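You operate a simulated robot arm through the tools that you are given. There is no shell and no other tool.

You are at the controls of a simulated robot arm. One attempt, no reset.

JOB
Stack the three flat trays from the bench top in the blue box; lid back on.
Fine: the lid waits on the bench top meanwhile.

Only the result counts: the job must be done as asked and must still hold three seconds after the hand-in. Knocking over, shifting, dropping, spilling or breaking anything else fails it. A push-on lid holds only when it is set on centred and level and pressed home; a screw cap is set on level and turned clockwise until tight.

ROBOT AND FRAMES
A 7-joint arm with a three-finger gripper, fixed in place. Base frame: the origin is on the floor under the middle of its stand, x ahead of it, y to its left, z up; the work surface is at about z = 0.88. Lengths are in m, angles in degrees, forces in N, time in s.
With the tool pointing down near the work surface it reaches from about 0.1 to 0.88 m from the base axis. Its first joint turns from -166.0 to 166.0 degrees. Payload 2.94 kg.
Tool frame: the origin (TCP) lies between the finger pads and is the grasp point; the fingertips stand 0.03 m ahead of it; z points along the fingers, y is the line along which they close. The gripper opens to 0.132 m; its body begins 0.107 m behind the TCP.
Orientation is that of the tool frame in the base frame, as a unit quaternion [w, x, y, z]. With the fingers straight down and closing along the base's y, the tool's x points along the base's -x, its y along +y and its z along -z.

CONTROLS
- The arm moves only by the tool move_arm. Its argument "plan" is a list of rows, each a list of 7 numbers: the shift along the base's x, y, z in m, then the turn, a rotation vector about the base's x, y, z in rad, then the opening, from 0 (shut) to 1 (fully open). In form: [[tx, ty, tz, rx, ry, rz, fingers], ...]. A call has 1 to 20 rows; each row is the pose to reach, as a shift and turn from the pose commanded when the call began. Rows are played at 5 a second. More than 0.05 m and 8.6 degrees between two rows, or a gripper value outside its range, and nothing of the call is played. A pose out of reach is approached as far as the arm can. The call stops where the force on the tool passes 70 N (or 10 N more than at its start, if that is more) or the arm is blocked; 0.2 s more then pass. Each finger travels about 0.0374 m/s and halts on what it meets, pressing with about 24 N; the grip force reading is that of the motor and also rises with nothing between the fingers. The clock runs only during rows and for 0.2 s after the last one: add rows that repeat a pose to give the fingers time. It gives the time, the measured TCP pose, the force on the tool (base axes), the opening and the grip force at its end, in the units of the frame above (readings bear some noise), with the torque about the TCP (base axes, N m) and any sound that the robot's microphone picked up.
- Cameras (640 x 400 px; columns grow to the right, rows downward): "scene" is fixed at [0.2143, 0.6492, 1.6779]; the picture's right is [-0.55, -0.84, 0.00], its down [-0.67, 0.44, -0.60] and it looks along [0.51, -0.33, -0.80] (base axes); focal length 239 px, centre (320, 200). "wrist" rides on the gripper at [0.072, 0.003, -0.144] in the tool frame; the picture's right is [-0.04, 1.00, 0.00], its down [-0.88, -0.04, -0.48] and it looks along [-0.47, -0.02, 0.88] (tool axes); focal length 256 px, centre (320, 200). There is no depth. A picture from a camera that has moved, and an enlarged one, comes with that camera's place and axes in the base frame and with its lens. The place of the scene camera against the robot may be out by one fixed shift of up to 0.018 m in any direction.
- snapshot(camera): a new picture of that camera. The clock stands still meanwhile.
- move_column(by): moves the trunk up (or, below 0, down) by that many m; the arm rides with it, the base frame stays. It gives what a move gives, with no picture.
- enlarge(camera, box): a new picture of the part [left, top, right, bottom] of that camera's present view, enlarged. The clock stands still meanwhile.
- close_job(): hands the job in; it is judged then, once.

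Places have to be worked out from the pictures, the camera data and where the tool is seen. Open the gripper and draw the arm clear of the work before you hand the job in, unless the task says otherwise.

The tools are called by a JSON object that holds its "fn" and its "kwargs". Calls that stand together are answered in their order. move_arm: Moves the arm, as the interface text tells. Its arguments: {"type":"object","properties":{"plan":{"type":"array"}},"required":["plan"]} The other tools are called the same way: move_column (by) moves the trunk up or down; snapshot (camera) takes a picture; enlarge (camera, box) takes an enlarged picture of a part of a camera's view; close_job () hands the job in.

At the start:

```text
t: 0.0
ee_pos: [0.5882, 0.0347, 1.3165]
ee_rot: [0.001, 0.0, 1.0, -0.001]
wrist_force: [0.3, -0.2, 0.7]
torque: [-0.02, 0.04, 0.0]
finger_gap: 0.1319
grasp_force: 0.0
trunk travel left (down, up): [-0.4, 0.14]
```

scene: 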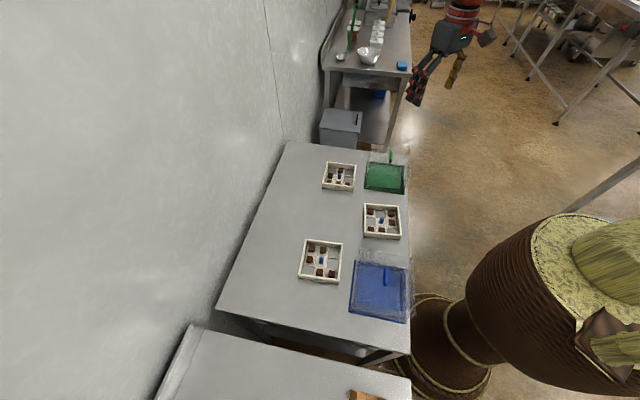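
wrist: 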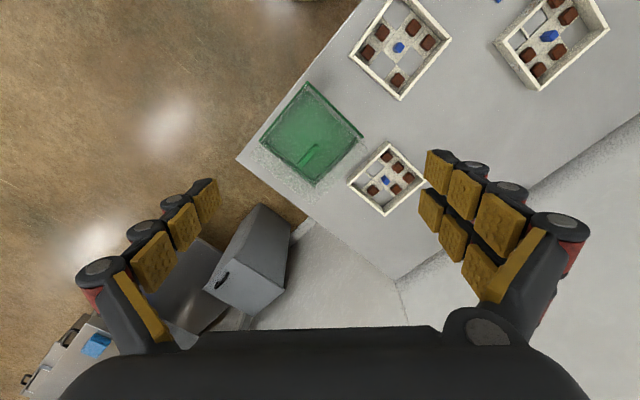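

I see three cream trays on the bench, a green and a blue lidded box. I start by enlarging the views to see the details.

{"fn": "enlarge", "kwargs": {"camera": "scene", "box": [280, 140, 440, 240]}}

{"fn": "enlarge", "kwargs": {"camera": "scene", "box": [280, 230, 440, 330]}}

{"fn": "snapshot", "kwargs": {"camera": "wrist"}}

```text
4.00 times, centred on (360, 190) of scene
camera zoom: at [0.2143, 0.6492, 1.6779], right [-0.55, -0.84, 0.0], down [-0.67, 0.44, -0.6], along [0.51, -0.33, -0.8], focal length 958 px, centre (160, 240)
```

zoom: 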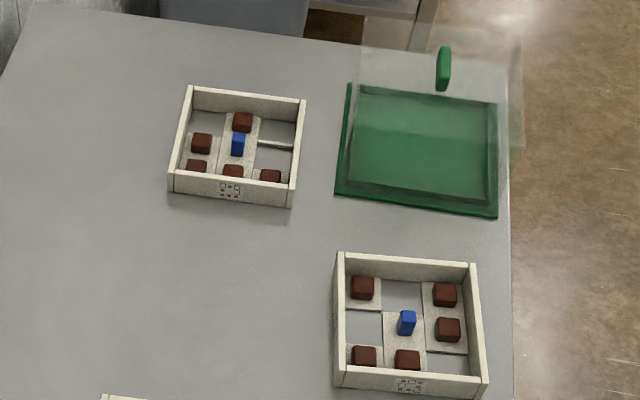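

```text
4.00 times, centred on (360, 280) of scene
camera zoom: at [0.2143, 0.6492, 1.6779], right [-0.55, -0.84, 0.0], down [-0.67, 0.44, -0.6], along [0.51, -0.33, -0.8], focal length 958 px, centre (160, -120)
```

zoom: 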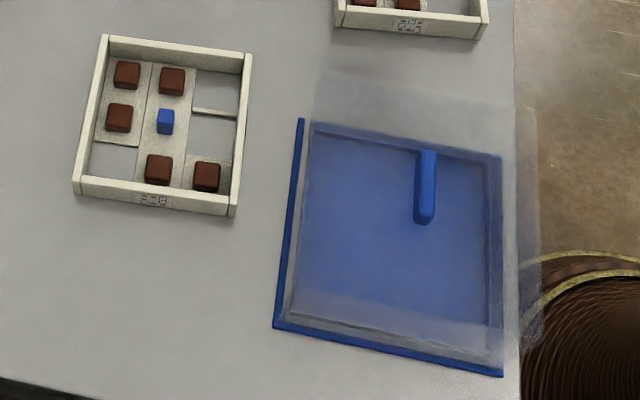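

```text
taken
camera wrist: at [0.5157, 0.0385, 1.4591], right [0.04, 1.0, 0.0], down [0.88, -0.04, 0.48], along [0.47, -0.02, -0.88], focal length 256 px, centre (320, 200)
```

wrist: 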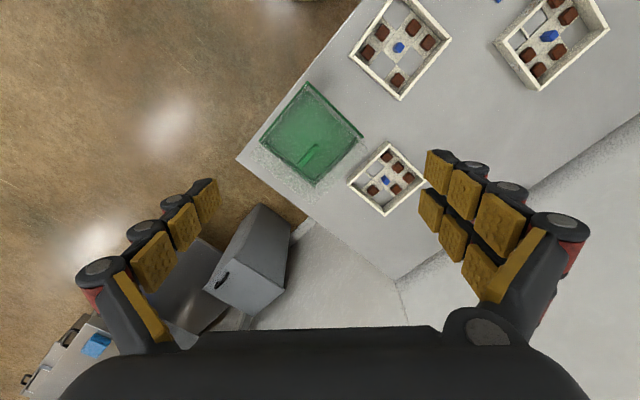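

The boxes seem to be a coloured base with a clear hood or clear body and a handle on top, standing at roughly 45° to the base axes. I move the wrist camera towards the blue box (about x 0.30, y 0.37), turning the tool 45°, staying high.

{"fn": "move_arm", "kwargs": {"plan": [[-0.038, 0.027, 0, 0, 0, 0.087, 1], [-0.076, 0.054, 0, 0, 0, 0.174, 1], [-0.114, 0.081, 0, 0, 0, 0.262, 1], [-0.152, 0.108, 0, 0, 0, 0.349, 1], [-0.19, 0.135, 0, 0, 0, 0.436, 1], [-0.228, 0.163, 0, 0, 0, 0.524, 1], [-0.266, 0.19, 0, 0, 0, 0.611, 1], [-0.304, 0.217, 0, 0, 0, 0.698, 1], [-0.338, 0.245, 0, 0, 0, 0.785, 1], [-0.338, 0.245, 0, 0, 0, 0.785, 1]]}}

{"fn": "snapshot", "kwargs": {"camera": "wrist"}}

{"fn": "snapshot", "kwargs": {"camera": "scene"}}

```text
t: 2.2
ee_pos: [0.2481, 0.2804, 1.3144]
ee_rot: [0.0, -0.382, 0.924, 0.001]
wrist_force: [0.6, 0.6, 0.1]
torque: [0.01, 0.03, 0.03]
finger_gap: 0.132
grasp_force: 0.1
trunk travel left (down, up): [-0.4, 0.14]
```

```text
taken
camera wrist: at [0.1968, 0.2322, 1.4584], right [-0.68, 0.74, 0.0], down [0.65, 0.59, 0.48], along [0.35, 0.32, -0.88], focal length 256 px, centre (320, 200)
```

wrist: 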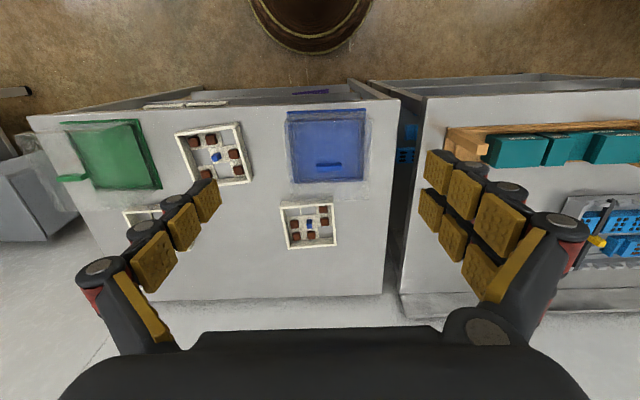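

```text
taken
```

scene: 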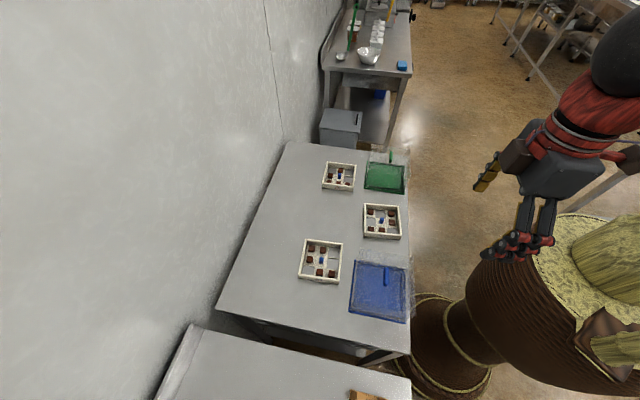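

{"fn": "enlarge", "kwargs": {"camera": "wrist", "box": [260, 80, 400, 260]}}

{"fn": "enlarge", "kwargs": {"camera": "wrist", "box": [30, 90, 260, 250]}}

```text
2.22 times, centred on (330, 170) of wrist
camera zoom: at [0.1968, 0.2322, 1.4584], right [-0.68, 0.74, 0.0], down [0.65, 0.59, 0.48], along [0.35, 0.32, -0.88], focal length 569 px, centre (298, 267)
```

zoom: 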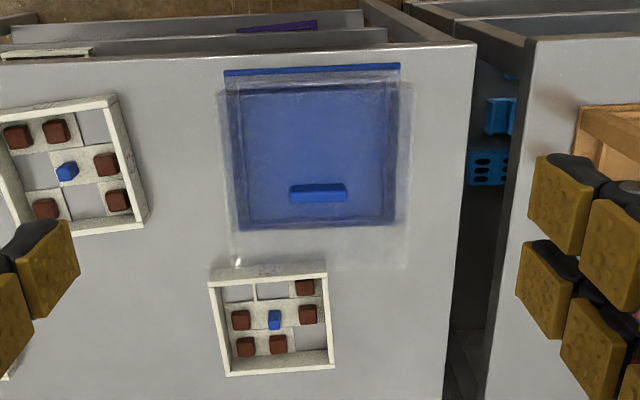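

```text
2.50 times, centred on (145, 170) of wrist
camera zoom: at [0.1968, 0.2322, 1.4584], right [-0.68, 0.74, 0.0], down [0.65, 0.59, 0.48], along [0.35, 0.32, -0.88], focal length 640 px, centre (758, 275)
```

zoom: 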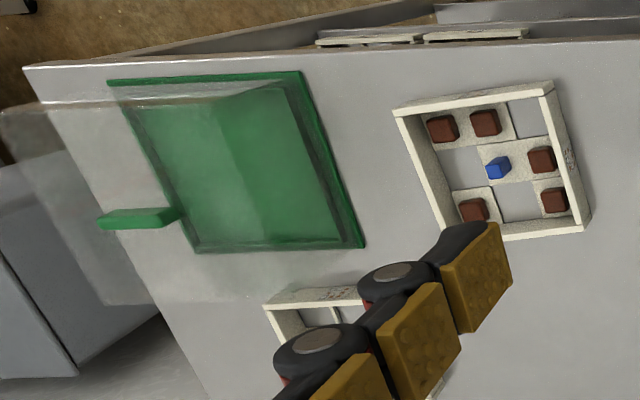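

The lid handle of the blue box is at about (0.31, 0.365, z≈1.01), so the box is about 0.12 tall. I go closer to the tray next to it (about 0.495, 0.472) to see how it is built and its size.

{"fn": "move_arm", "kwargs": {"plan": [[0.025, 0.016, -0.028, 0, 0, 0, 1], [0.05, 0.033, -0.056, 0, 0, 0, 1], [0.075, 0.049, -0.084, 0, 0, 0, 1], [0.1, 0.065, -0.112, 0, 0, 0, 1], [0.125, 0.082, -0.14, 0, 0, 0, 1], [0.15, 0.098, -0.165, 0, 0, 0, 1], [0.15, 0.098, -0.165, 0, 0, 0, 1]]}}

{"fn": "snapshot", "kwargs": {"camera": "wrist"}}

{"fn": "enlarge", "kwargs": {"camera": "wrist", "box": [220, 100, 420, 225]}}

```text
t: 3.8
ee_pos: [0.3999, 0.3767, 1.152]
ee_rot: [0.0, -0.383, 0.924, -0.001]
wrist_force: [-0.4, 0.0, -0.2]
torque: [0.02, 0.0, 0.01]
finger_gap: 0.1323
grasp_force: 0.1
trunk travel left (down, up): [-0.4, 0.14]
```

```text
taken
camera wrist: at [0.3468, 0.3284, 1.2948], right [-0.68, 0.74, 0.0], down [0.65, 0.59, 0.48], along [0.35, 0.32, -0.88], focal length 256 px, centre (320, 200)
```

wrist: 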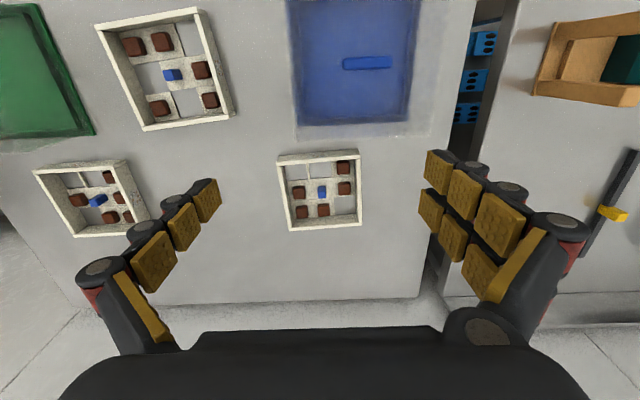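

```text
3.20 times, centred on (320, 162) of wrist
camera zoom: at [0.3468, 0.3284, 1.2948], right [-0.68, 0.74, 0.0], down [0.65, 0.59, 0.48], along [0.35, 0.32, -0.88], focal length 819 px, centre (320, 320)
```

zoom: 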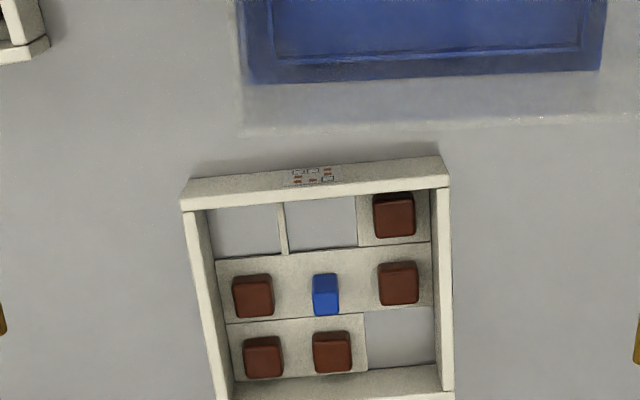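

The tray is an open frame with 3×3 cells, some open, brown blocks and a blue knob in the middle, and a small label on one wall. I zoom the labels and the other trays.

{"fn": "enlarge", "kwargs": {"camera": "wrist", "box": [270, 145, 370, 208]}}

{"fn": "enlarge", "kwargs": {"camera": "wrist", "box": [90, 0, 250, 140]}}

{"fn": "enlarge", "kwargs": {"camera": "wrist", "box": [20, 150, 160, 245]}}

{"fn": "enlarge", "kwargs": {"camera": "wrist", "box": [270, 0, 460, 160]}}

{"fn": "enlarge", "kwargs": {"camera": "scene", "box": [295, 230, 345, 290]}}

{"fn": "enlarge", "kwargs": {"camera": "scene", "box": [315, 155, 410, 245]}}

```text
6.35 times, centred on (320, 176) of wrist
camera zoom: at [0.3468, 0.3284, 1.2948], right [-0.68, 0.74, 0.0], down [0.65, 0.59, 0.48], along [0.35, 0.32, -0.88], focal length 1625 px, centre (320, 349)
```

zoom: 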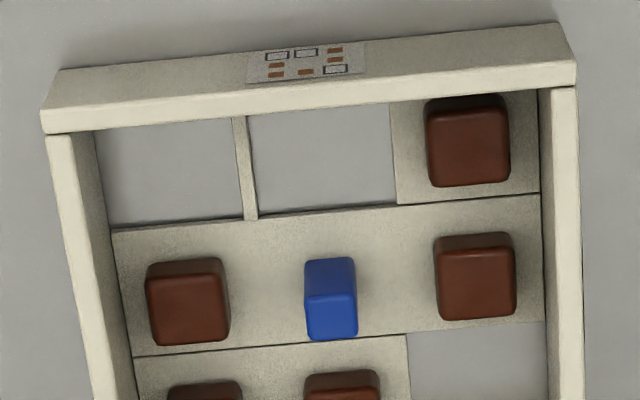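

```text
2.86 times, centred on (170, 70) of wrist
camera zoom: at [0.3468, 0.3284, 1.2948], right [-0.68, 0.74, 0.0], down [0.65, 0.59, 0.48], along [0.35, 0.32, -0.88], focal length 731 px, centre (749, 571)
```

zoom: 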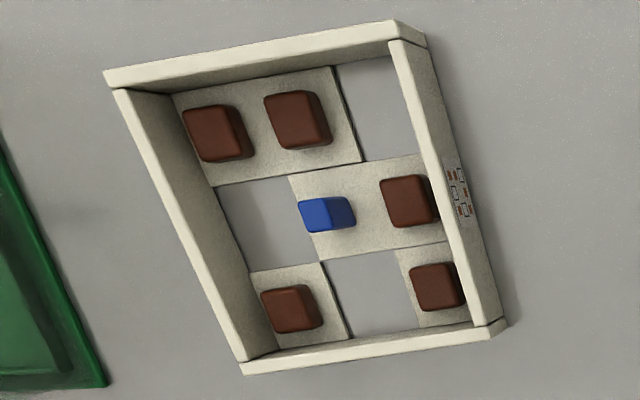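

```text
4.21 times, centred on (90, 198) of wrist
camera zoom: at [0.3468, 0.3284, 1.2948], right [-0.68, 0.74, 0.0], down [0.65, 0.59, 0.48], along [0.35, 0.32, -0.88], focal length 1078 px, centre (1288, 210)
```

zoom: 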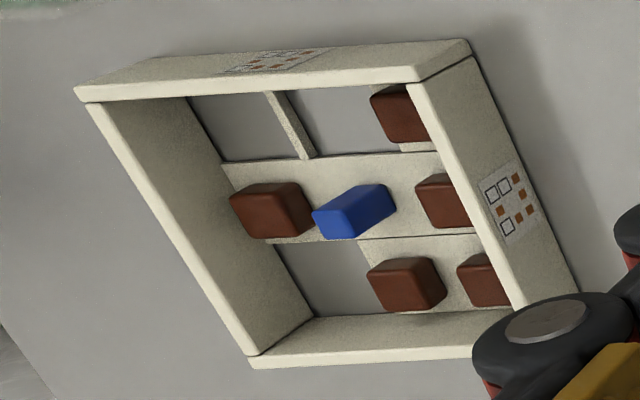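

```text
2.50 times, centred on (365, 80) of wrist
camera zoom: at [0.3468, 0.3284, 1.2948], right [-0.68, 0.74, 0.0], down [0.65, 0.59, 0.48], along [0.35, 0.32, -0.88], focal length 640 px, centre (208, 500)
```

zoom: 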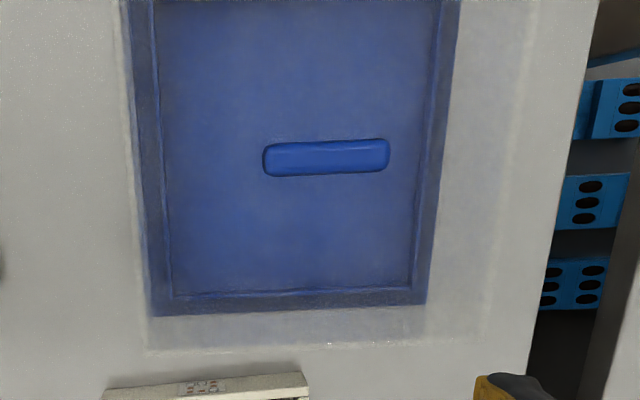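

```text
6.67 times, centred on (320, 260) of scene
camera zoom: at [0.2143, 0.6492, 1.6779], right [-0.55, -0.84, 0.0], down [-0.67, 0.44, -0.6], along [0.51, -0.33, -0.8], focal length 1596 px, centre (320, -200)
```

zoom: 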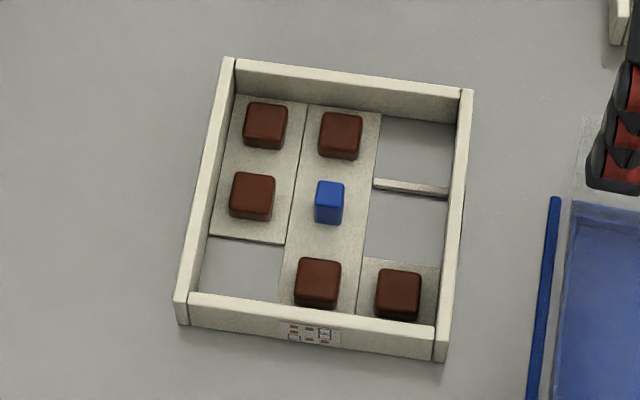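

```text
4.44 times, centred on (362, 200) of scene
camera zoom: at [0.2143, 0.6492, 1.6779], right [-0.55, -0.84, 0.0], down [-0.67, 0.44, -0.6], along [0.51, -0.33, -0.8], focal length 1064 px, centre (131, 200)
```

zoom: 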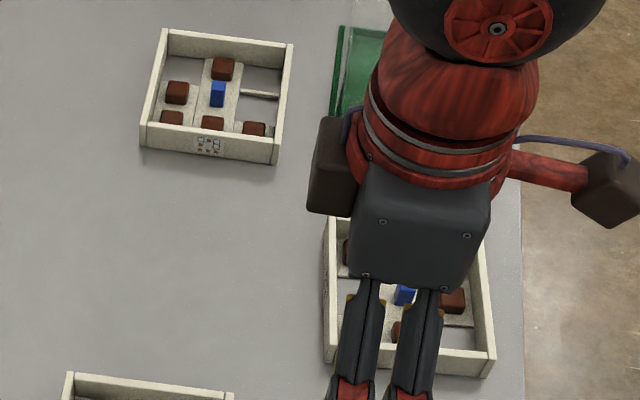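

Each tray carries labels that mirror its cell pattern. I want a low-angle view of a tray and a box (the green one is alike) to compare heights, so I move in front of the bench and tilt the camera.

{"fn": "move_arm", "kwargs": {"plan": [[0, -0.04, 0.02, 0, 0, 0, 1], [0, -0.08, 0.04, 0, 0, 0, 1], [0, -0.12, 0.05, 0, 0, 0, 1], [0, -0.165, 0.05, 0, 0, 0, 1], [0, -0.21, 0.05, 0, 0, 0, 1], [0, -0.255, 0.05, 0, 0, 0, 1], [0, -0.3, 0.05, 0, 0, 0, 1], [0, -0.345, 0.05, 0, 0, 0, 1], [0, -0.39, 0.05, 0, 0, 0, 1], [0, -0.4, 0.02, 0.1, -0.1, 0, 1], [0, -0.4, -0.01, 0.2, -0.2, 0, 1], [0, -0.4, -0.04, 0.3, -0.3, 0, 1], [0, -0.4, -0.07, 0.4, -0.4, 0, 1], [0, -0.4, -0.1, 0.4936, -0.4936, 0, 1], [0, -0.4, -0.13, 0.4936, -0.4936, 0, 1], [0, -0.4, -0.16, 0.4936, -0.4936, 0, 1], [0, -0.4, -0.16, 0.4936, -0.4936, 0, 1]]}}

{"fn": "snapshot", "kwargs": {"camera": "wrist"}}

{"fn": "snapshot", "kwargs": {"camera": "scene"}}

```text
t: 7.4
ee_pos: [0.3982, -0.0224, 0.9896]
ee_rot: [0.316, -0.36, 0.868, 0.131]
wrist_force: [0.1, 0.2, 0.4]
torque: [0.01, 0.03, -0.03]
finger_gap: 0.1321
grasp_force: 0.1
trunk travel left (down, up): [-0.4, 0.14]
```

```text
taken
camera wrist: at [0.2927, -0.1244, 1.0536], right [-0.68, 0.73, 0.03], down [0.29, 0.23, 0.93], along [0.67, 0.64, -0.37], focal length 256 px, centre (320, 200)
```

wrist: 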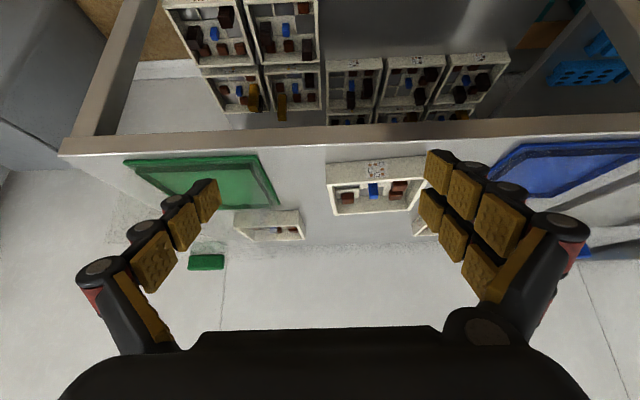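

```text
taken
```

scene: 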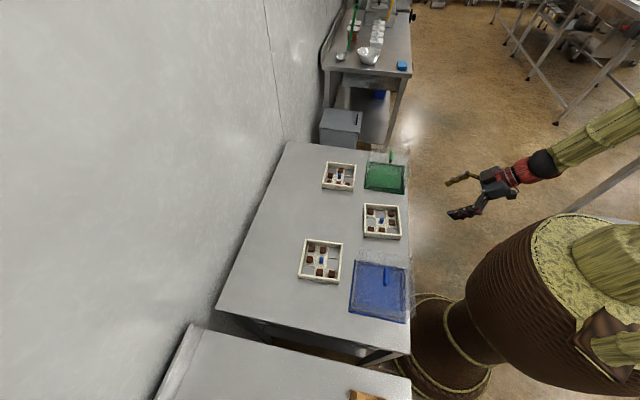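

{"fn": "enlarge", "kwargs": {"camera": "wrist", "box": [300, 140, 440, 230]}}

{"fn": "enlarge", "kwargs": {"camera": "wrist", "box": [100, 140, 310, 280]}}

{"fn": "enlarge", "kwargs": {"camera": "wrist", "box": [160, 0, 340, 130]}}

{"fn": "enlarge", "kwargs": {"camera": "wrist", "box": [310, 40, 520, 140]}}

{"fn": "enlarge", "kwargs": {"camera": "wrist", "box": [430, 110, 640, 260]}}

```text
4.44 times, centred on (370, 185) of wrist
camera zoom: at [0.2927, -0.1244, 1.0536], right [-0.68, 0.73, 0.03], down [0.29, 0.23, 0.93], along [0.67, 0.64, -0.37], focal length 1138 px, centre (98, 267)
```

zoom: 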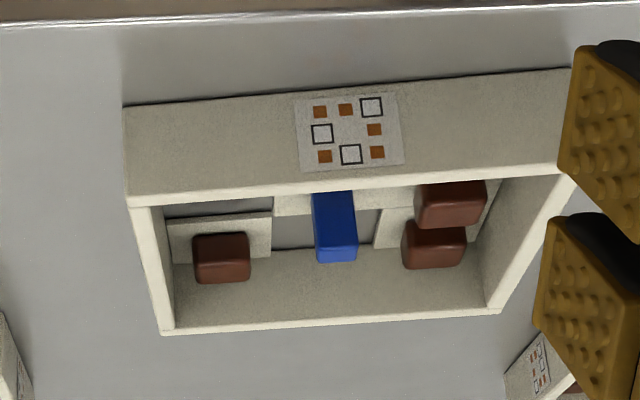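

```text
2.86 times, centred on (205, 210) of wrist
camera zoom: at [0.2927, -0.1244, 1.0536], right [-0.68, 0.73, 0.03], down [0.29, 0.23, 0.93], along [0.67, 0.64, -0.37], focal length 731 px, centre (649, 171)
```

zoom: 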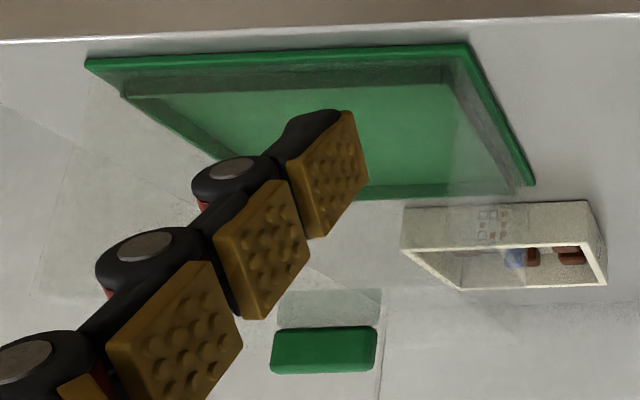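

```text
3.08 times, centred on (250, 65) of wrist
camera zoom: at [0.2927, -0.1244, 1.0536], right [-0.68, 0.73, 0.03], down [0.29, 0.23, 0.93], along [0.67, 0.64, -0.37], focal length 788 px, centre (535, 615)
```

zoom: 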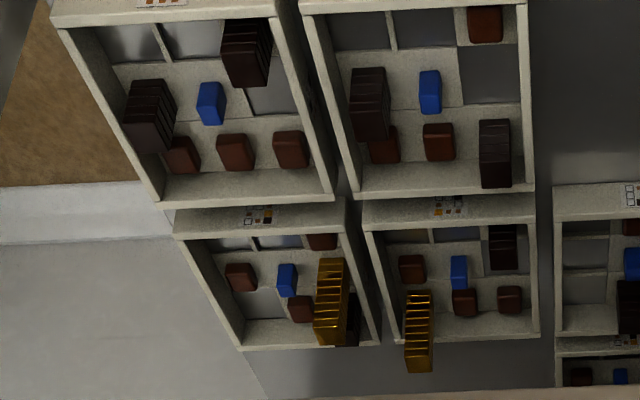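

```text
3.05 times, centred on (415, 90) of wrist
camera zoom: at [0.2927, -0.1244, 1.0536], right [-0.68, 0.73, 0.03], down [0.29, 0.23, 0.93], along [0.67, 0.64, -0.37], focal length 780 px, centre (30, 535)
```

zoom: 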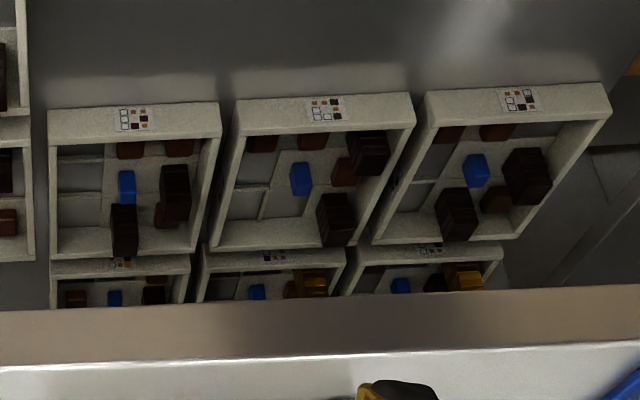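

```text
2.67 times, centred on (535, 185) of wrist
camera zoom: at [0.2927, -0.1244, 1.0536], right [-0.68, 0.73, 0.03], down [0.29, 0.23, 0.93], along [0.67, 0.64, -0.37], focal length 683 px, centre (-253, 240)
```

zoom: 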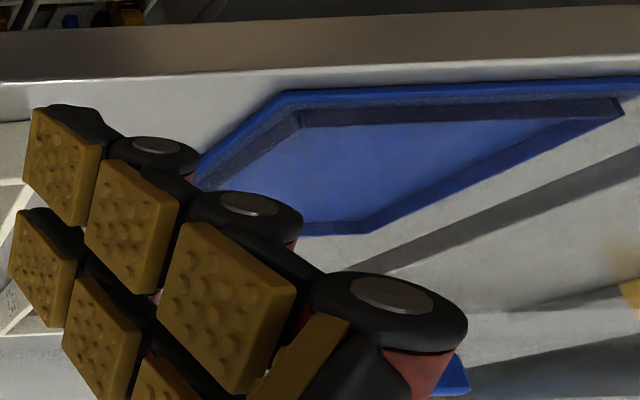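

The bench-top trays carry only short blocks; their rim is about 0.912 and the knob top about 0.905, so they stack wall on wall. Now I shift to look at the green box (same build) straight on, to see where the lid parts from the body.

{"fn": "move_arm", "kwargs": {"plan": [[0.03, -0.03, -0.01, 0, 0, 0, 1], [0.06, -0.06, -0.02, 0, 0, 0, 1], [0.09, -0.09, -0.03, 0, 0, 0, 1], [0.11, -0.11, -0.03, 0, 0, 0, 1], [0.11, -0.11, -0.03, 0, 0, 0, 1]]}}

{"fn": "snapshot", "kwargs": {"camera": "wrist"}}

{"fn": "enlarge", "kwargs": {"camera": "wrist", "box": [220, 130, 440, 270]}}

```text
t: 8.6
ee_pos: [0.5077, -0.1337, 0.9605]
ee_rot: [0.316, -0.359, 0.868, 0.131]
wrist_force: [0.7, -0.1, 0.2]
torque: [-0.02, 0.02, 0.0]
finger_gap: 0.1321
grasp_force: 0.2
trunk travel left (down, up): [-0.4, 0.14]
```

```text
taken
camera wrist: at [0.4018, -0.2352, 1.0238], right [-0.68, 0.73, 0.03], down [0.29, 0.23, 0.93], along [0.67, 0.64, -0.37], focal length 256 px, centre (320, 200)
```

wrist: 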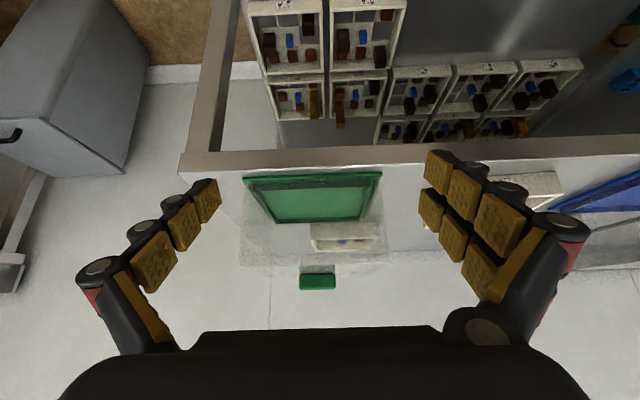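

```text
2.86 times, centred on (330, 200) of wrist
camera zoom: at [0.4018, -0.2352, 1.0238], right [-0.68, 0.73, 0.03], down [0.29, 0.23, 0.93], along [0.67, 0.64, -0.37], focal length 731 px, centre (291, 200)
```

zoom: 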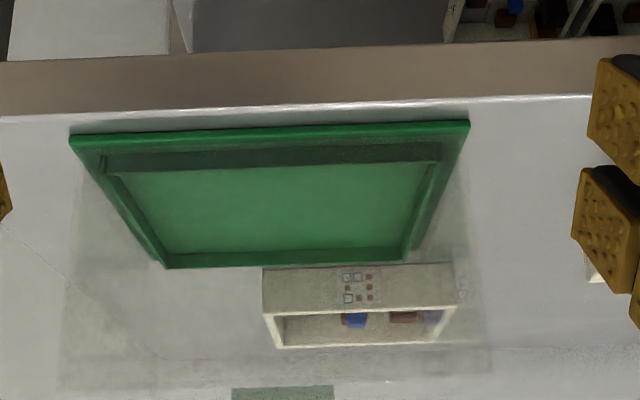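

{"fn": "enlarge", "kwargs": {"camera": "wrist", "box": [220, 220, 420, 300]}}

{"fn": "enlarge", "kwargs": {"camera": "wrist", "box": [230, 165, 330, 230]}}

{"fn": "enlarge", "kwargs": {"camera": "wrist", "box": [310, 165, 410, 230]}}

{"fn": "enlarge", "kwargs": {"camera": "scene", "box": [340, 240, 420, 330]}}

```text
3.20 times, centred on (320, 260) of wrist
camera zoom: at [0.4018, -0.2352, 1.0238], right [-0.68, 0.73, 0.03], down [0.29, 0.23, 0.93], along [0.67, 0.64, -0.37], focal length 819 px, centre (320, 8)
```

zoom: 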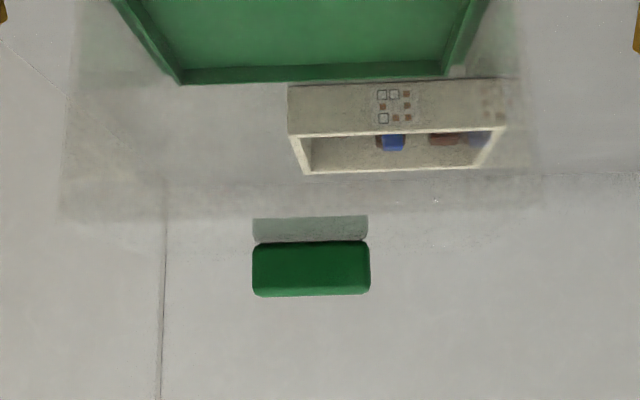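

```text
6.15 times, centred on (280, 198) of wrist
camera zoom: at [0.4018, -0.2352, 1.0238], right [-0.68, 0.73, 0.03], down [0.29, 0.23, 0.93], along [0.67, 0.64, -0.37], focal length 1575 px, centre (566, 215)
```

zoom: 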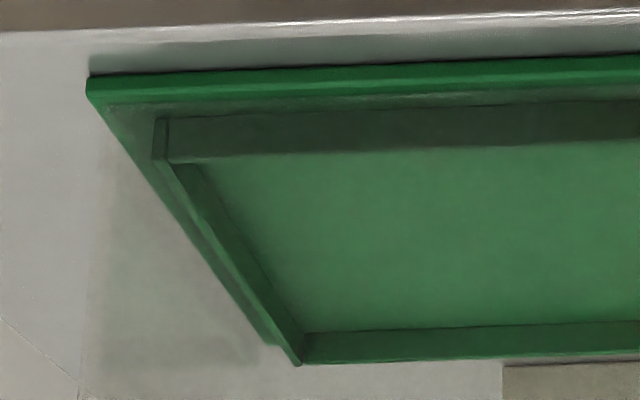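

```text
6.15 times, centred on (360, 198) of wrist
camera zoom: at [0.4018, -0.2352, 1.0238], right [-0.68, 0.73, 0.03], down [0.29, 0.23, 0.93], along [0.67, 0.64, -0.37], focal length 1575 px, centre (74, 215)
```

zoom: 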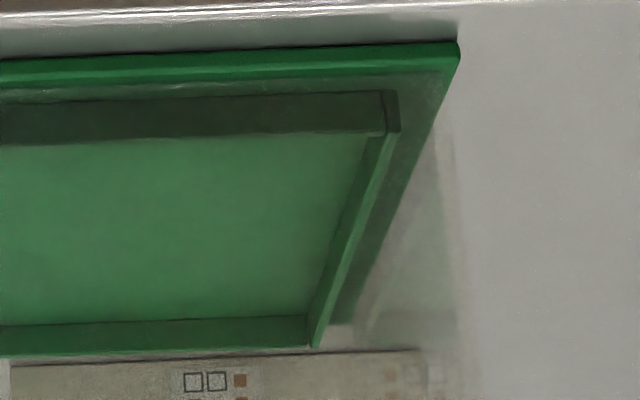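

```text
4.44 times, centred on (380, 285) of scene
camera zoom: at [0.2143, 0.6492, 1.6779], right [-0.55, -0.84, 0.0], down [-0.67, 0.44, -0.6], along [0.51, -0.33, -0.8], focal length 1064 px, centre (53, -178)
```

zoom: 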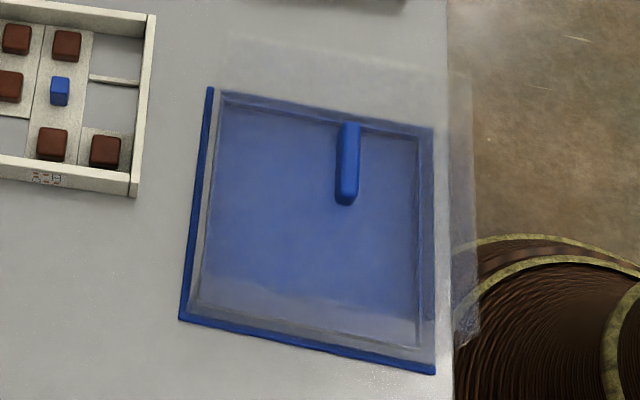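

The box is clear now: a coloured plate with a raised lip, and the lid is the whole clear hood with a bar handle on top (about 0.05 × 0.016 × 0.024 m), standing outside the lip. I back off upward, untilt and travel back over the bench towards the blue box.

{"fn": "move_arm", "kwargs": {"plan": [[0, 0, 0.045, -0.1, 0.1, 0, 1], [0, 0, 0.09, -0.2, 0.2, 0, 1], [0, 0, 0.135, -0.3, 0.3, 0, 1], [0, 0, 0.18, -0.4, 0.4, 0, 1], [0, 0, 0.22, -0.4936, 0.4936, 0, 1], [-0.02, 0.04, 0.24, -0.4936, 0.4936, 0, 1], [-0.04, 0.083, 0.25, -0.4936, 0.4936, 0, 1], [-0.06, 0.126, 0.25, -0.4936, 0.4936, 0, 1], [-0.08, 0.169, 0.25, -0.4936, 0.4936, 0, 1], [-0.1, 0.212, 0.25, -0.4936, 0.4936, 0, 1], [-0.12, 0.255, 0.25, -0.4936, 0.4936, 0, 1], [-0.14, 0.298, 0.25, -0.4936, 0.4936, 0, 1], [-0.16, 0.341, 0.25, -0.4936, 0.4936, 0, 1], [-0.18, 0.384, 0.25, -0.4936, 0.4936, 0, 1], [-0.2, 0.427, 0.25, -0.4936, 0.4936, 0, 1], [-0.21, 0.452, 0.25, -0.4936, 0.4936, 0, 1], [-0.21, 0.452, 0.25, -0.4936, 0.4936, 0, 1]]}}

```text
t: 12.2
ee_pos: [0.2987, 0.32, 1.2126]
ee_rot: [0.0, -0.382, 0.924, -0.001]
wrist_force: [0.1, 0.2, 0.1]
torque: [-0.03, -0.02, -0.01]
finger_gap: 0.1319
grasp_force: 0.1
trunk travel left (down, up): [-0.4, 0.14]
```

I now turn the tool by -90° so the fingers close across the bar handle, and partly close the fingers to see their geometry.

{"fn": "move_arm", "kwargs": {"plan": [[-0.003, 0.007, 0, 0, 0, -0.131, 0.9], [-0.006, 0.015, 0, 0, 0, -0.262, 0.8], [-0.01, 0.022, 0, 0, 0, -0.393, 0.7], [-0.013, 0.03, 0, 0, 0, -0.524, 0.6], [-0.016, 0.037, 0, 0, 0, -0.654, 0.5], [-0.02, 0.045, 0, 0, 0, -0.785, 0.4], [-0.023, 0.052, 0, 0, 0, -0.916, 0.4], [-0.026, 0.06, 0, 0, 0, -1.047, 0.4], [-0.03, 0.067, 0, 0, 0, -1.178, 0.4], [-0.033, 0.075, 0, 0, 0, -1.309, 0.4], [-0.036, 0.082, 0, 0, 0, -1.44, 0.4], [-0.04, 0.09, 0, 0, 0, -1.571, 0.4], [-0.04, 0.09, 0, 0, 0, -1.571, 0.4]]}}

{"fn": "snapshot", "kwargs": {"camera": "wrist"}}

{"fn": "snapshot", "kwargs": {"camera": "scene"}}

```text
t: 15.0
ee_pos: [0.2588, 0.41, 1.2105]
ee_rot: [0.0, 0.384, 0.923, 0.0]
wrist_force: [0.1, -0.2, -0.8]
torque: [0.02, -0.01, -0.01]
finger_gap: 0.0528
grasp_force: 0.0
trunk travel left (down, up): [-0.4, 0.14]
```

```text
taken
camera wrist: at [0.2109, 0.4637, 1.3543], right [0.74, 0.67, 0.0], down [0.59, -0.65, 0.48], along [0.32, -0.35, -0.88], focal length 256 px, centre (320, 200)
```

wrist: 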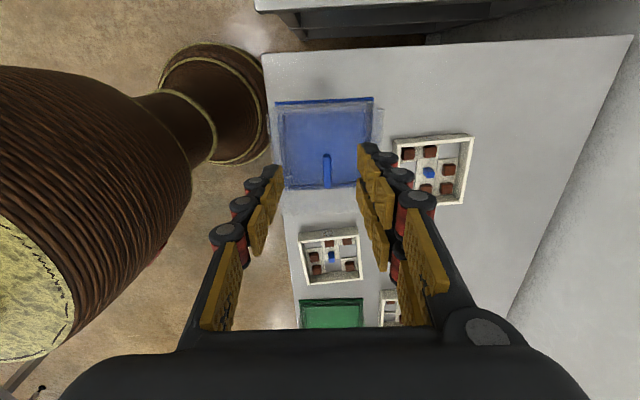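

```text
taken
```

scene: 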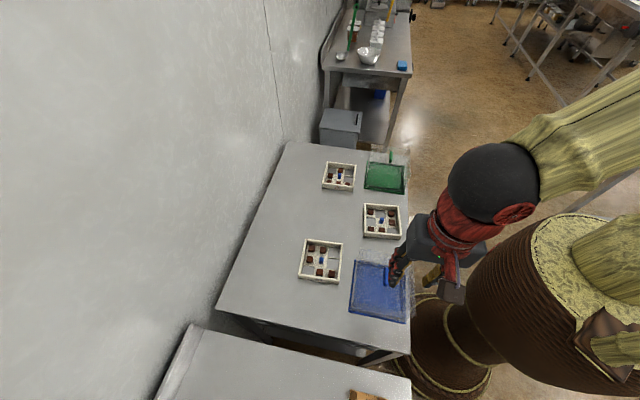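

{"fn": "enlarge", "kwargs": {"camera": "wrist", "box": [240, 80, 400, 210]}}

{"fn": "enlarge", "kwargs": {"camera": "wrist", "box": [200, 130, 440, 290]}}

{"fn": "enlarge", "kwargs": {"camera": "scene", "box": [370, 210, 480, 310]}}

```text
3.08 times, centred on (320, 145) of wrist
camera zoom: at [0.2109, 0.4637, 1.3543], right [0.74, 0.67, 0.0], down [0.59, -0.65, 0.48], along [0.32, -0.35, -0.88], focal length 788 px, centre (320, 369)
```

zoom: 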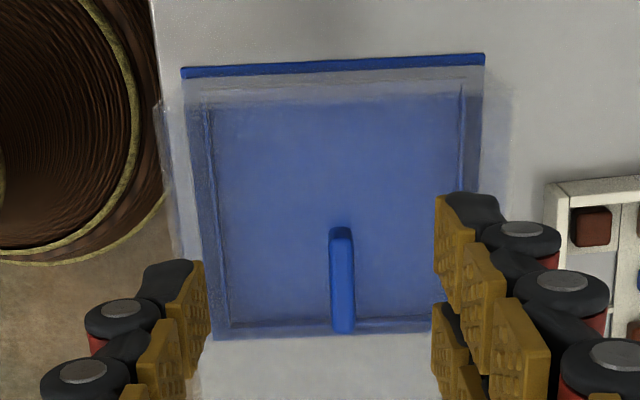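

```text
2.50 times, centred on (320, 210) of wrist
camera zoom: at [0.2109, 0.4637, 1.3543], right [0.74, 0.67, 0.0], down [0.59, -0.65, 0.48], along [0.32, -0.35, -0.88], focal length 640 px, centre (320, 175)
```

zoom: 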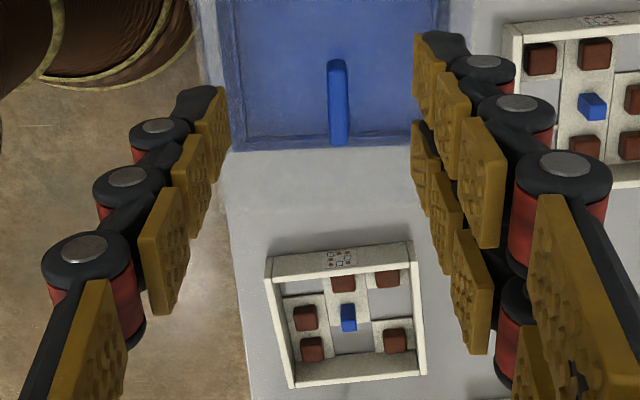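

```text
4.00 times, centred on (425, 260) of scene
camera zoom: at [0.2143, 0.6492, 1.6779], right [-0.55, -0.84, 0.0], down [-0.67, 0.44, -0.6], along [0.51, -0.33, -0.8], focal length 958 px, centre (-100, -40)
```

zoom: 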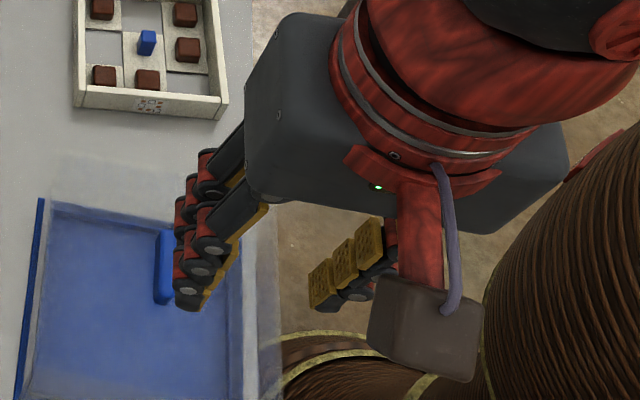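

The lid handle's top is at about (0.3155, 0.3645, 1.005), its axis at -45.5°, and the plate is about 0.168 m square, centred under it. The finger tips are about 14 mm thick. I move over the handle and go down to just above it.

{"fn": "move_arm", "kwargs": {"plan": [[0.028, -0.023, -0.02, 0, 0, 0, 0.42], [0.0555, -0.0455, -0.05, 0, 0, 0, 0.42], [0.0555, -0.0455, -0.09, 0, 0, 0, 0.42], [0.0555, -0.0455, -0.13, 0, 0, 0, 0.42], [0.0555, -0.0455, -0.15, 0, 0, 0, 0.42], [0.0555, -0.0455, -0.15, 0, 0, 0, 0.42]]}}

{"fn": "snapshot", "kwargs": {"camera": "wrist"}}

{"fn": "enlarge", "kwargs": {"camera": "wrist", "box": [240, 130, 400, 260]}}

{"fn": "enlarge", "kwargs": {"camera": "scene", "box": [350, 240, 440, 320]}}

```text
t: 16.4
ee_pos: [0.3169, 0.3611, 1.0598]
ee_rot: [0.001, 0.383, 0.924, 0.0]
wrist_force: [-0.4, -1.2, -0.2]
torque: [0.02, -0.02, 0.0]
finger_gap: 0.0555
grasp_force: 0.1
trunk travel left (down, up): [-0.4, 0.14]
```

```text
taken
camera wrist: at [0.2682, 0.4145, 1.2029], right [0.74, 0.68, 0.0], down [0.59, -0.65, 0.48], along [0.32, -0.35, -0.88], focal length 256 px, centre (320, 200)
```

wrist: 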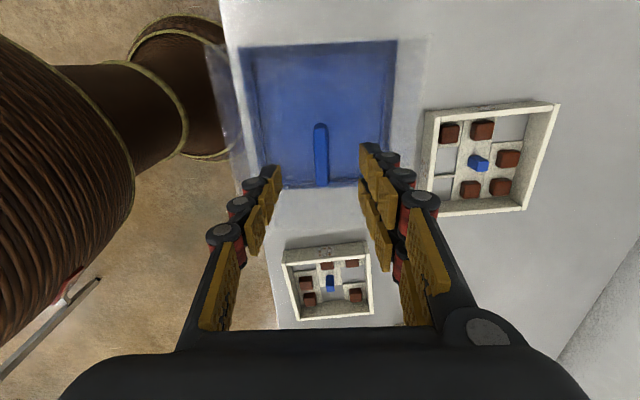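

```text
3.08 times, centred on (320, 195) of wrist
camera zoom: at [0.2682, 0.4145, 1.2029], right [0.74, 0.68, 0.0], down [0.59, -0.65, 0.48], along [0.32, -0.35, -0.88], focal length 788 px, centre (320, 215)
```

zoom: 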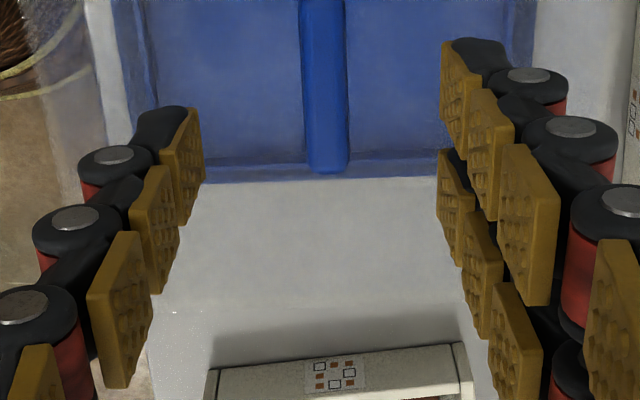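

```text
5.00 times, centred on (395, 280) of scene
camera zoom: at [0.2143, 0.6492, 1.6779], right [-0.55, -0.84, 0.0], down [-0.67, 0.44, -0.6], along [0.51, -0.33, -0.8], focal length 1197 px, centre (-55, -200)
```

zoom: 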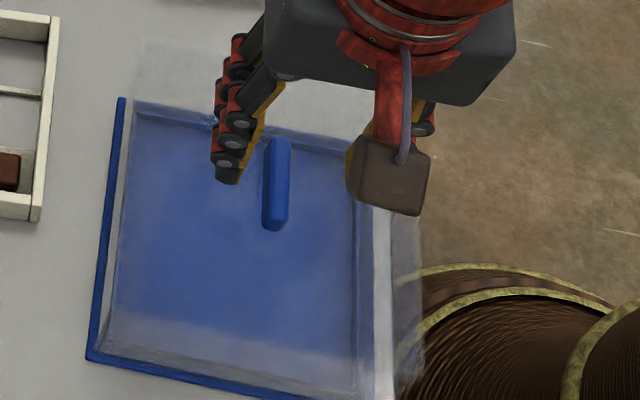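

The fingers straddle the handle within about 2 mm. I lower to TCP z≈1.017 (tips just above the lid top) and close.

{"fn": "move_arm", "kwargs": {"plan": [[-0.001, 0.001, -0.015, 0, 0, 0, 0.42], [-0.001, 0.001, -0.03, 0, 0, 0, 0.42], [-0.001, 0.001, -0.04, 0, 0, 0, 0.42], [-0.001, 0.001, -0.044, 0, 0, 0, 0.42], [-0.001, 0.001, -0.044, 0, 0, 0, 0.42]]}}

{"fn": "enlarge", "kwargs": {"camera": "wrist", "box": [240, 100, 400, 230]}}

{"fn": "enlarge", "kwargs": {"camera": "scene", "box": [350, 240, 440, 320]}}

```text
t: 17.6
ee_pos: [0.3139, 0.366, 1.0176]
ee_rot: [0.0, 0.382, 0.924, 0.001]
wrist_force: [-1.1, -1.5, 10.3]
torque: [0.0, 0.1, 0.02]
finger_gap: 0.0561
grasp_force: 0.5
trunk travel left (down, up): [-0.4, 0.14]
```

```text
3.08 times, centred on (320, 165) of wrist
camera zoom: at [0.2655, 0.4191, 1.1603], right [0.74, 0.68, 0.0], down [0.59, -0.65, 0.48], along [0.32, -0.35, -0.88], focal length 788 px, centre (320, 308)
```

zoom: 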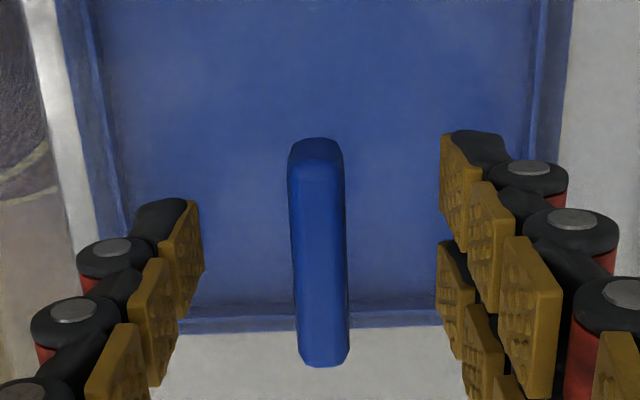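

```text
5.00 times, centred on (395, 280) of scene
camera zoom: at [0.2143, 0.6492, 1.6779], right [-0.55, -0.84, 0.0], down [-0.67, 0.44, -0.6], along [0.51, -0.33, -0.8], focal length 1197 px, centre (-55, -200)
```

zoom: 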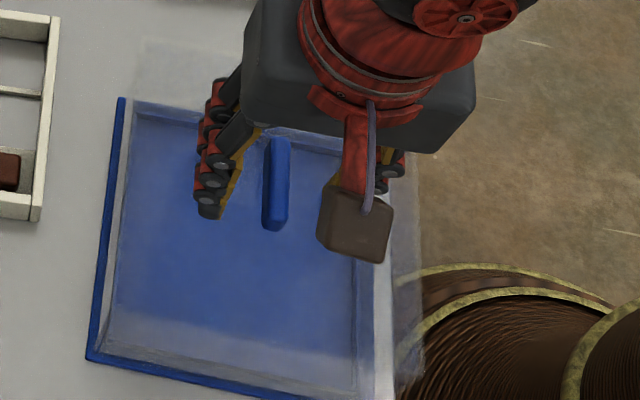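

The tips touch the lid top (10 N up), so the lid top is at about 0.987. I raise 3 mm and close on the handle.

{"fn": "move_arm", "kwargs": {"plan": [[0, 0, 0.003, 0, 0, 0, 0.42], [0, 0, 0.003, 0, 0, 0, 0.2], [0, 0, 0.003, 0, 0, 0, 0.0], [0, 0, 0.003, 0, 0, 0, 0.0], [0, 0, 0.003, 0, 0, 0, 0.0], [0, 0, 0.003, 0, 0, 0, 0.0], [0, 0, 0.003, 0, 0, 0, 0.0]]}}

{"fn": "enlarge", "kwargs": {"camera": "wrist", "box": [240, 100, 400, 230]}}

{"fn": "enlarge", "kwargs": {"camera": "scene", "box": [350, 240, 440, 320]}}

```text
t: 19.2
ee_pos: [0.312, 0.3653, 1.0191]
ee_rot: [0.001, 0.383, 0.924, 0.0]
wrist_force: [0.7, -0.1, -0.2]
torque: [0.01, 0.01, 0.02]
finger_gap: 0.0116
grasp_force: 23.7
trunk travel left (down, up): [-0.4, 0.14]
```

```text
3.08 times, centred on (320, 165) of wrist
camera zoom: at [0.2654, 0.4196, 1.1625], right [0.74, 0.68, 0.0], down [0.59, -0.65, 0.48], along [0.32, -0.35, -0.88], focal length 788 px, centre (320, 308)
```

zoom: 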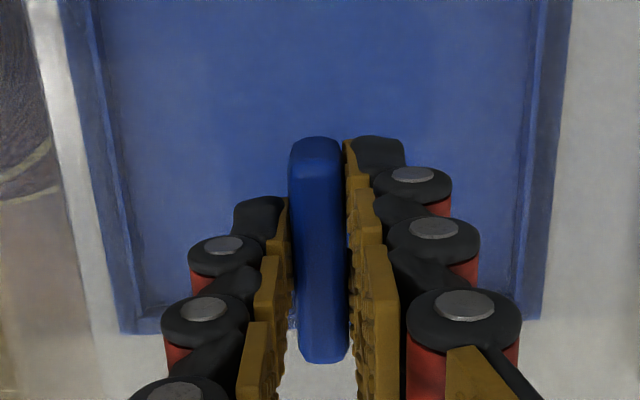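

```text
5.00 times, centred on (395, 280) of scene
camera zoom: at [0.2143, 0.6492, 1.6779], right [-0.55, -0.84, 0.0], down [-0.67, 0.44, -0.6], along [0.51, -0.33, -0.8], focal length 1197 px, centre (-55, -200)
```

zoom: 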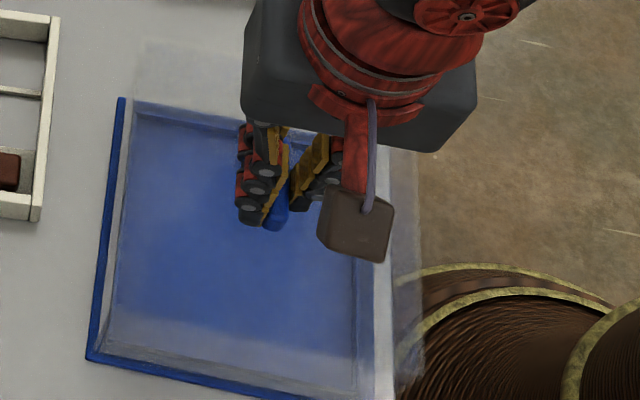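

Firm grip on the handle (gap 11.6 mm, 23.7 N). I now pull the lid straight up slowly.

{"fn": "move_arm", "kwargs": {"plan": [[0, 0, 0.004, 0, 0, 0, 0.0], [0, 0, 0.008, 0, 0, 0, 0.0], [0, 0, 0.014, 0, 0, 0, 0.0], [0, 0, 0.022, 0, 0, 0, 0.0], [0, 0, 0.03, 0, 0, 0, 0.0]]}}

{"fn": "snapshot", "kwargs": {"camera": "wrist"}}

{"fn": "enlarge", "kwargs": {"camera": "scene", "box": [340, 230, 440, 330]}}

```text
t: 20.4
ee_pos: [0.314, 0.3668, 1.0494]
ee_rot: [-0.001, 0.383, 0.924, 0.0]
wrist_force: [0.1, 0.3, -2.6]
torque: [0.0, -0.01, 0.01]
finger_gap: 0.0116
grasp_force: 23.6
trunk travel left (down, up): [-0.4, 0.14]
```

```text
taken
camera wrist: at [0.2659, 0.4207, 1.1924], right [0.74, 0.68, 0.0], down [0.59, -0.65, 0.48], along [0.32, -0.35, -0.88], focal length 256 px, centre (320, 200)
```

wrist: 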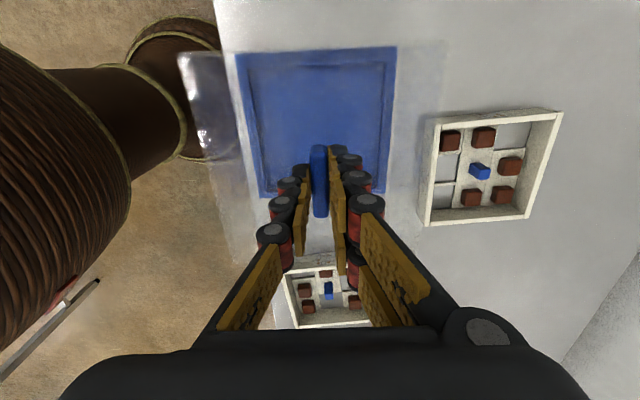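

```text
4.00 times, centred on (390, 280) of scene
camera zoom: at [0.2143, 0.6492, 1.6779], right [-0.55, -0.84, 0.0], down [-0.67, 0.44, -0.6], along [0.51, -0.33, -0.8], focal length 958 px, centre (40, -120)
```

zoom: 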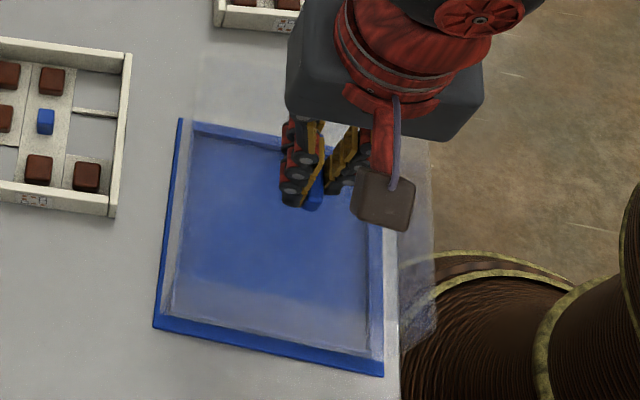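

The hood came free (weight about 2.6 N) and the base plate stayed in place. I lift it clear and carry it to the free spot between the trays at about (0.65, 0.352).

{"fn": "move_arm", "kwargs": {"plan": [[0, 0, 0.03, 0, 0, 0, 0.0], [0, 0, 0.065, 0, 0, 0, 0.0], [0.02, -0.001, 0.08, 0, 0, 0, 0.0], [0.05, -0.002, 0.08, 0, 0, 0, 0.0], [0.085, -0.003, 0.08, 0, 0, 0, 0.0], [0.12, -0.005, 0.08, 0, 0, 0, 0.0], [0.155, -0.006, 0.08, 0, 0, 0, 0.0], [0.19, -0.008, 0.08, 0, 0, 0, 0.0], [0.225, -0.009, 0.08, 0, 0, 0, 0.0], [0.26, -0.01, 0.08, 0, 0, 0, 0.0], [0.295, -0.012, 0.08, 0, 0, 0, 0.0], [0.32, -0.013, 0.08, 0, 0, 0, 0.0], [0.335, -0.013, 0.08, 0, 0, 0, 0.0], [0.335, -0.013, 0.08, 0, 0, 0, 0.0]]}}

{"fn": "snapshot", "kwargs": {"camera": "wrist"}}

{"fn": "snapshot", "kwargs": {"camera": "scene"}}

```text
t: 23.4
ee_pos: [0.6483, 0.351, 1.1276]
ee_rot: [0.0, 0.383, 0.924, 0.0]
wrist_force: [-0.9, 0.4, -1.7]
torque: [-0.03, 0.0, 0.03]
finger_gap: 0.0115
grasp_force: 24.3
trunk travel left (down, up): [-0.4, 0.14]
```

```text
taken
camera wrist: at [0.5999, 0.4051, 1.2708], right [0.74, 0.68, 0.0], down [0.59, -0.65, 0.48], along [0.32, -0.35, -0.88], focal length 256 px, centre (320, 200)
```

wrist: 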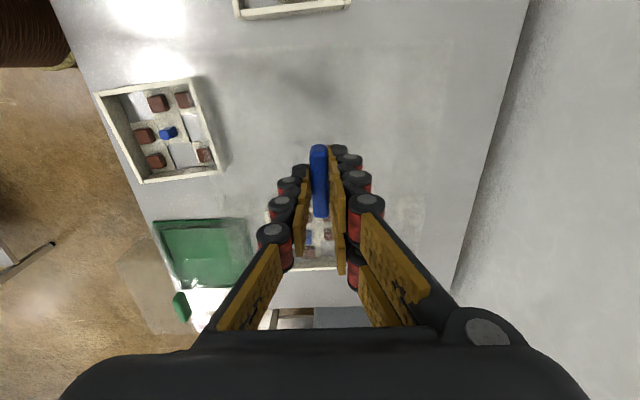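

```text
taken
```

scene: 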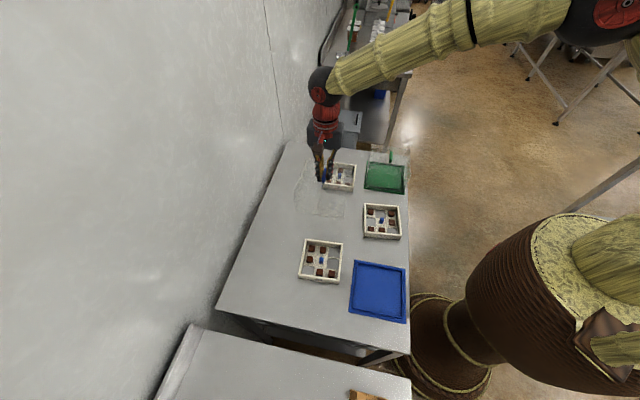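

The lid hangs over the free spot. I lower it to just above the bench.

{"fn": "move_arm", "kwargs": {"plan": [[0, 0, -0.03, 0, 0, 0, 0.0], [0, 0, -0.06, 0, 0, 0, 0.0], [0, 0, -0.085, 0, 0, 0, 0.0], [0, 0, -0.1, 0, 0, 0, 0.0], [0, 0, -0.108, 0, 0, 0, 0.0], [0, 0, -0.108, 0, 0, 0, 0.0]]}}

{"fn": "enlarge", "kwargs": {"camera": "scene", "box": [270, 150, 420, 290]}}

```text
t: 24.8
ee_pos: [0.647, 0.353, 1.0212]
ee_rot: [0.001, 0.383, 0.924, 0.0]
wrist_force: [0.4, 0.2, -2.4]
torque: [-0.03, -0.01, 0.03]
finger_gap: 0.0116
grasp_force: 24.5
trunk travel left (down, up): [-0.4, 0.14]
```

```text
2.86 times, centred on (345, 220) of scene
camera zoom: at [0.2143, 0.6492, 1.6779], right [-0.55, -0.84, 0.0], down [-0.67, 0.44, -0.6], along [0.51, -0.33, -0.8], focal length 684 px, centre (249, 143)
```

zoom: 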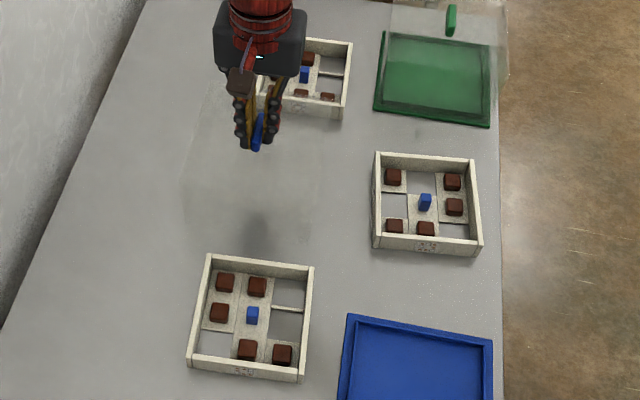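

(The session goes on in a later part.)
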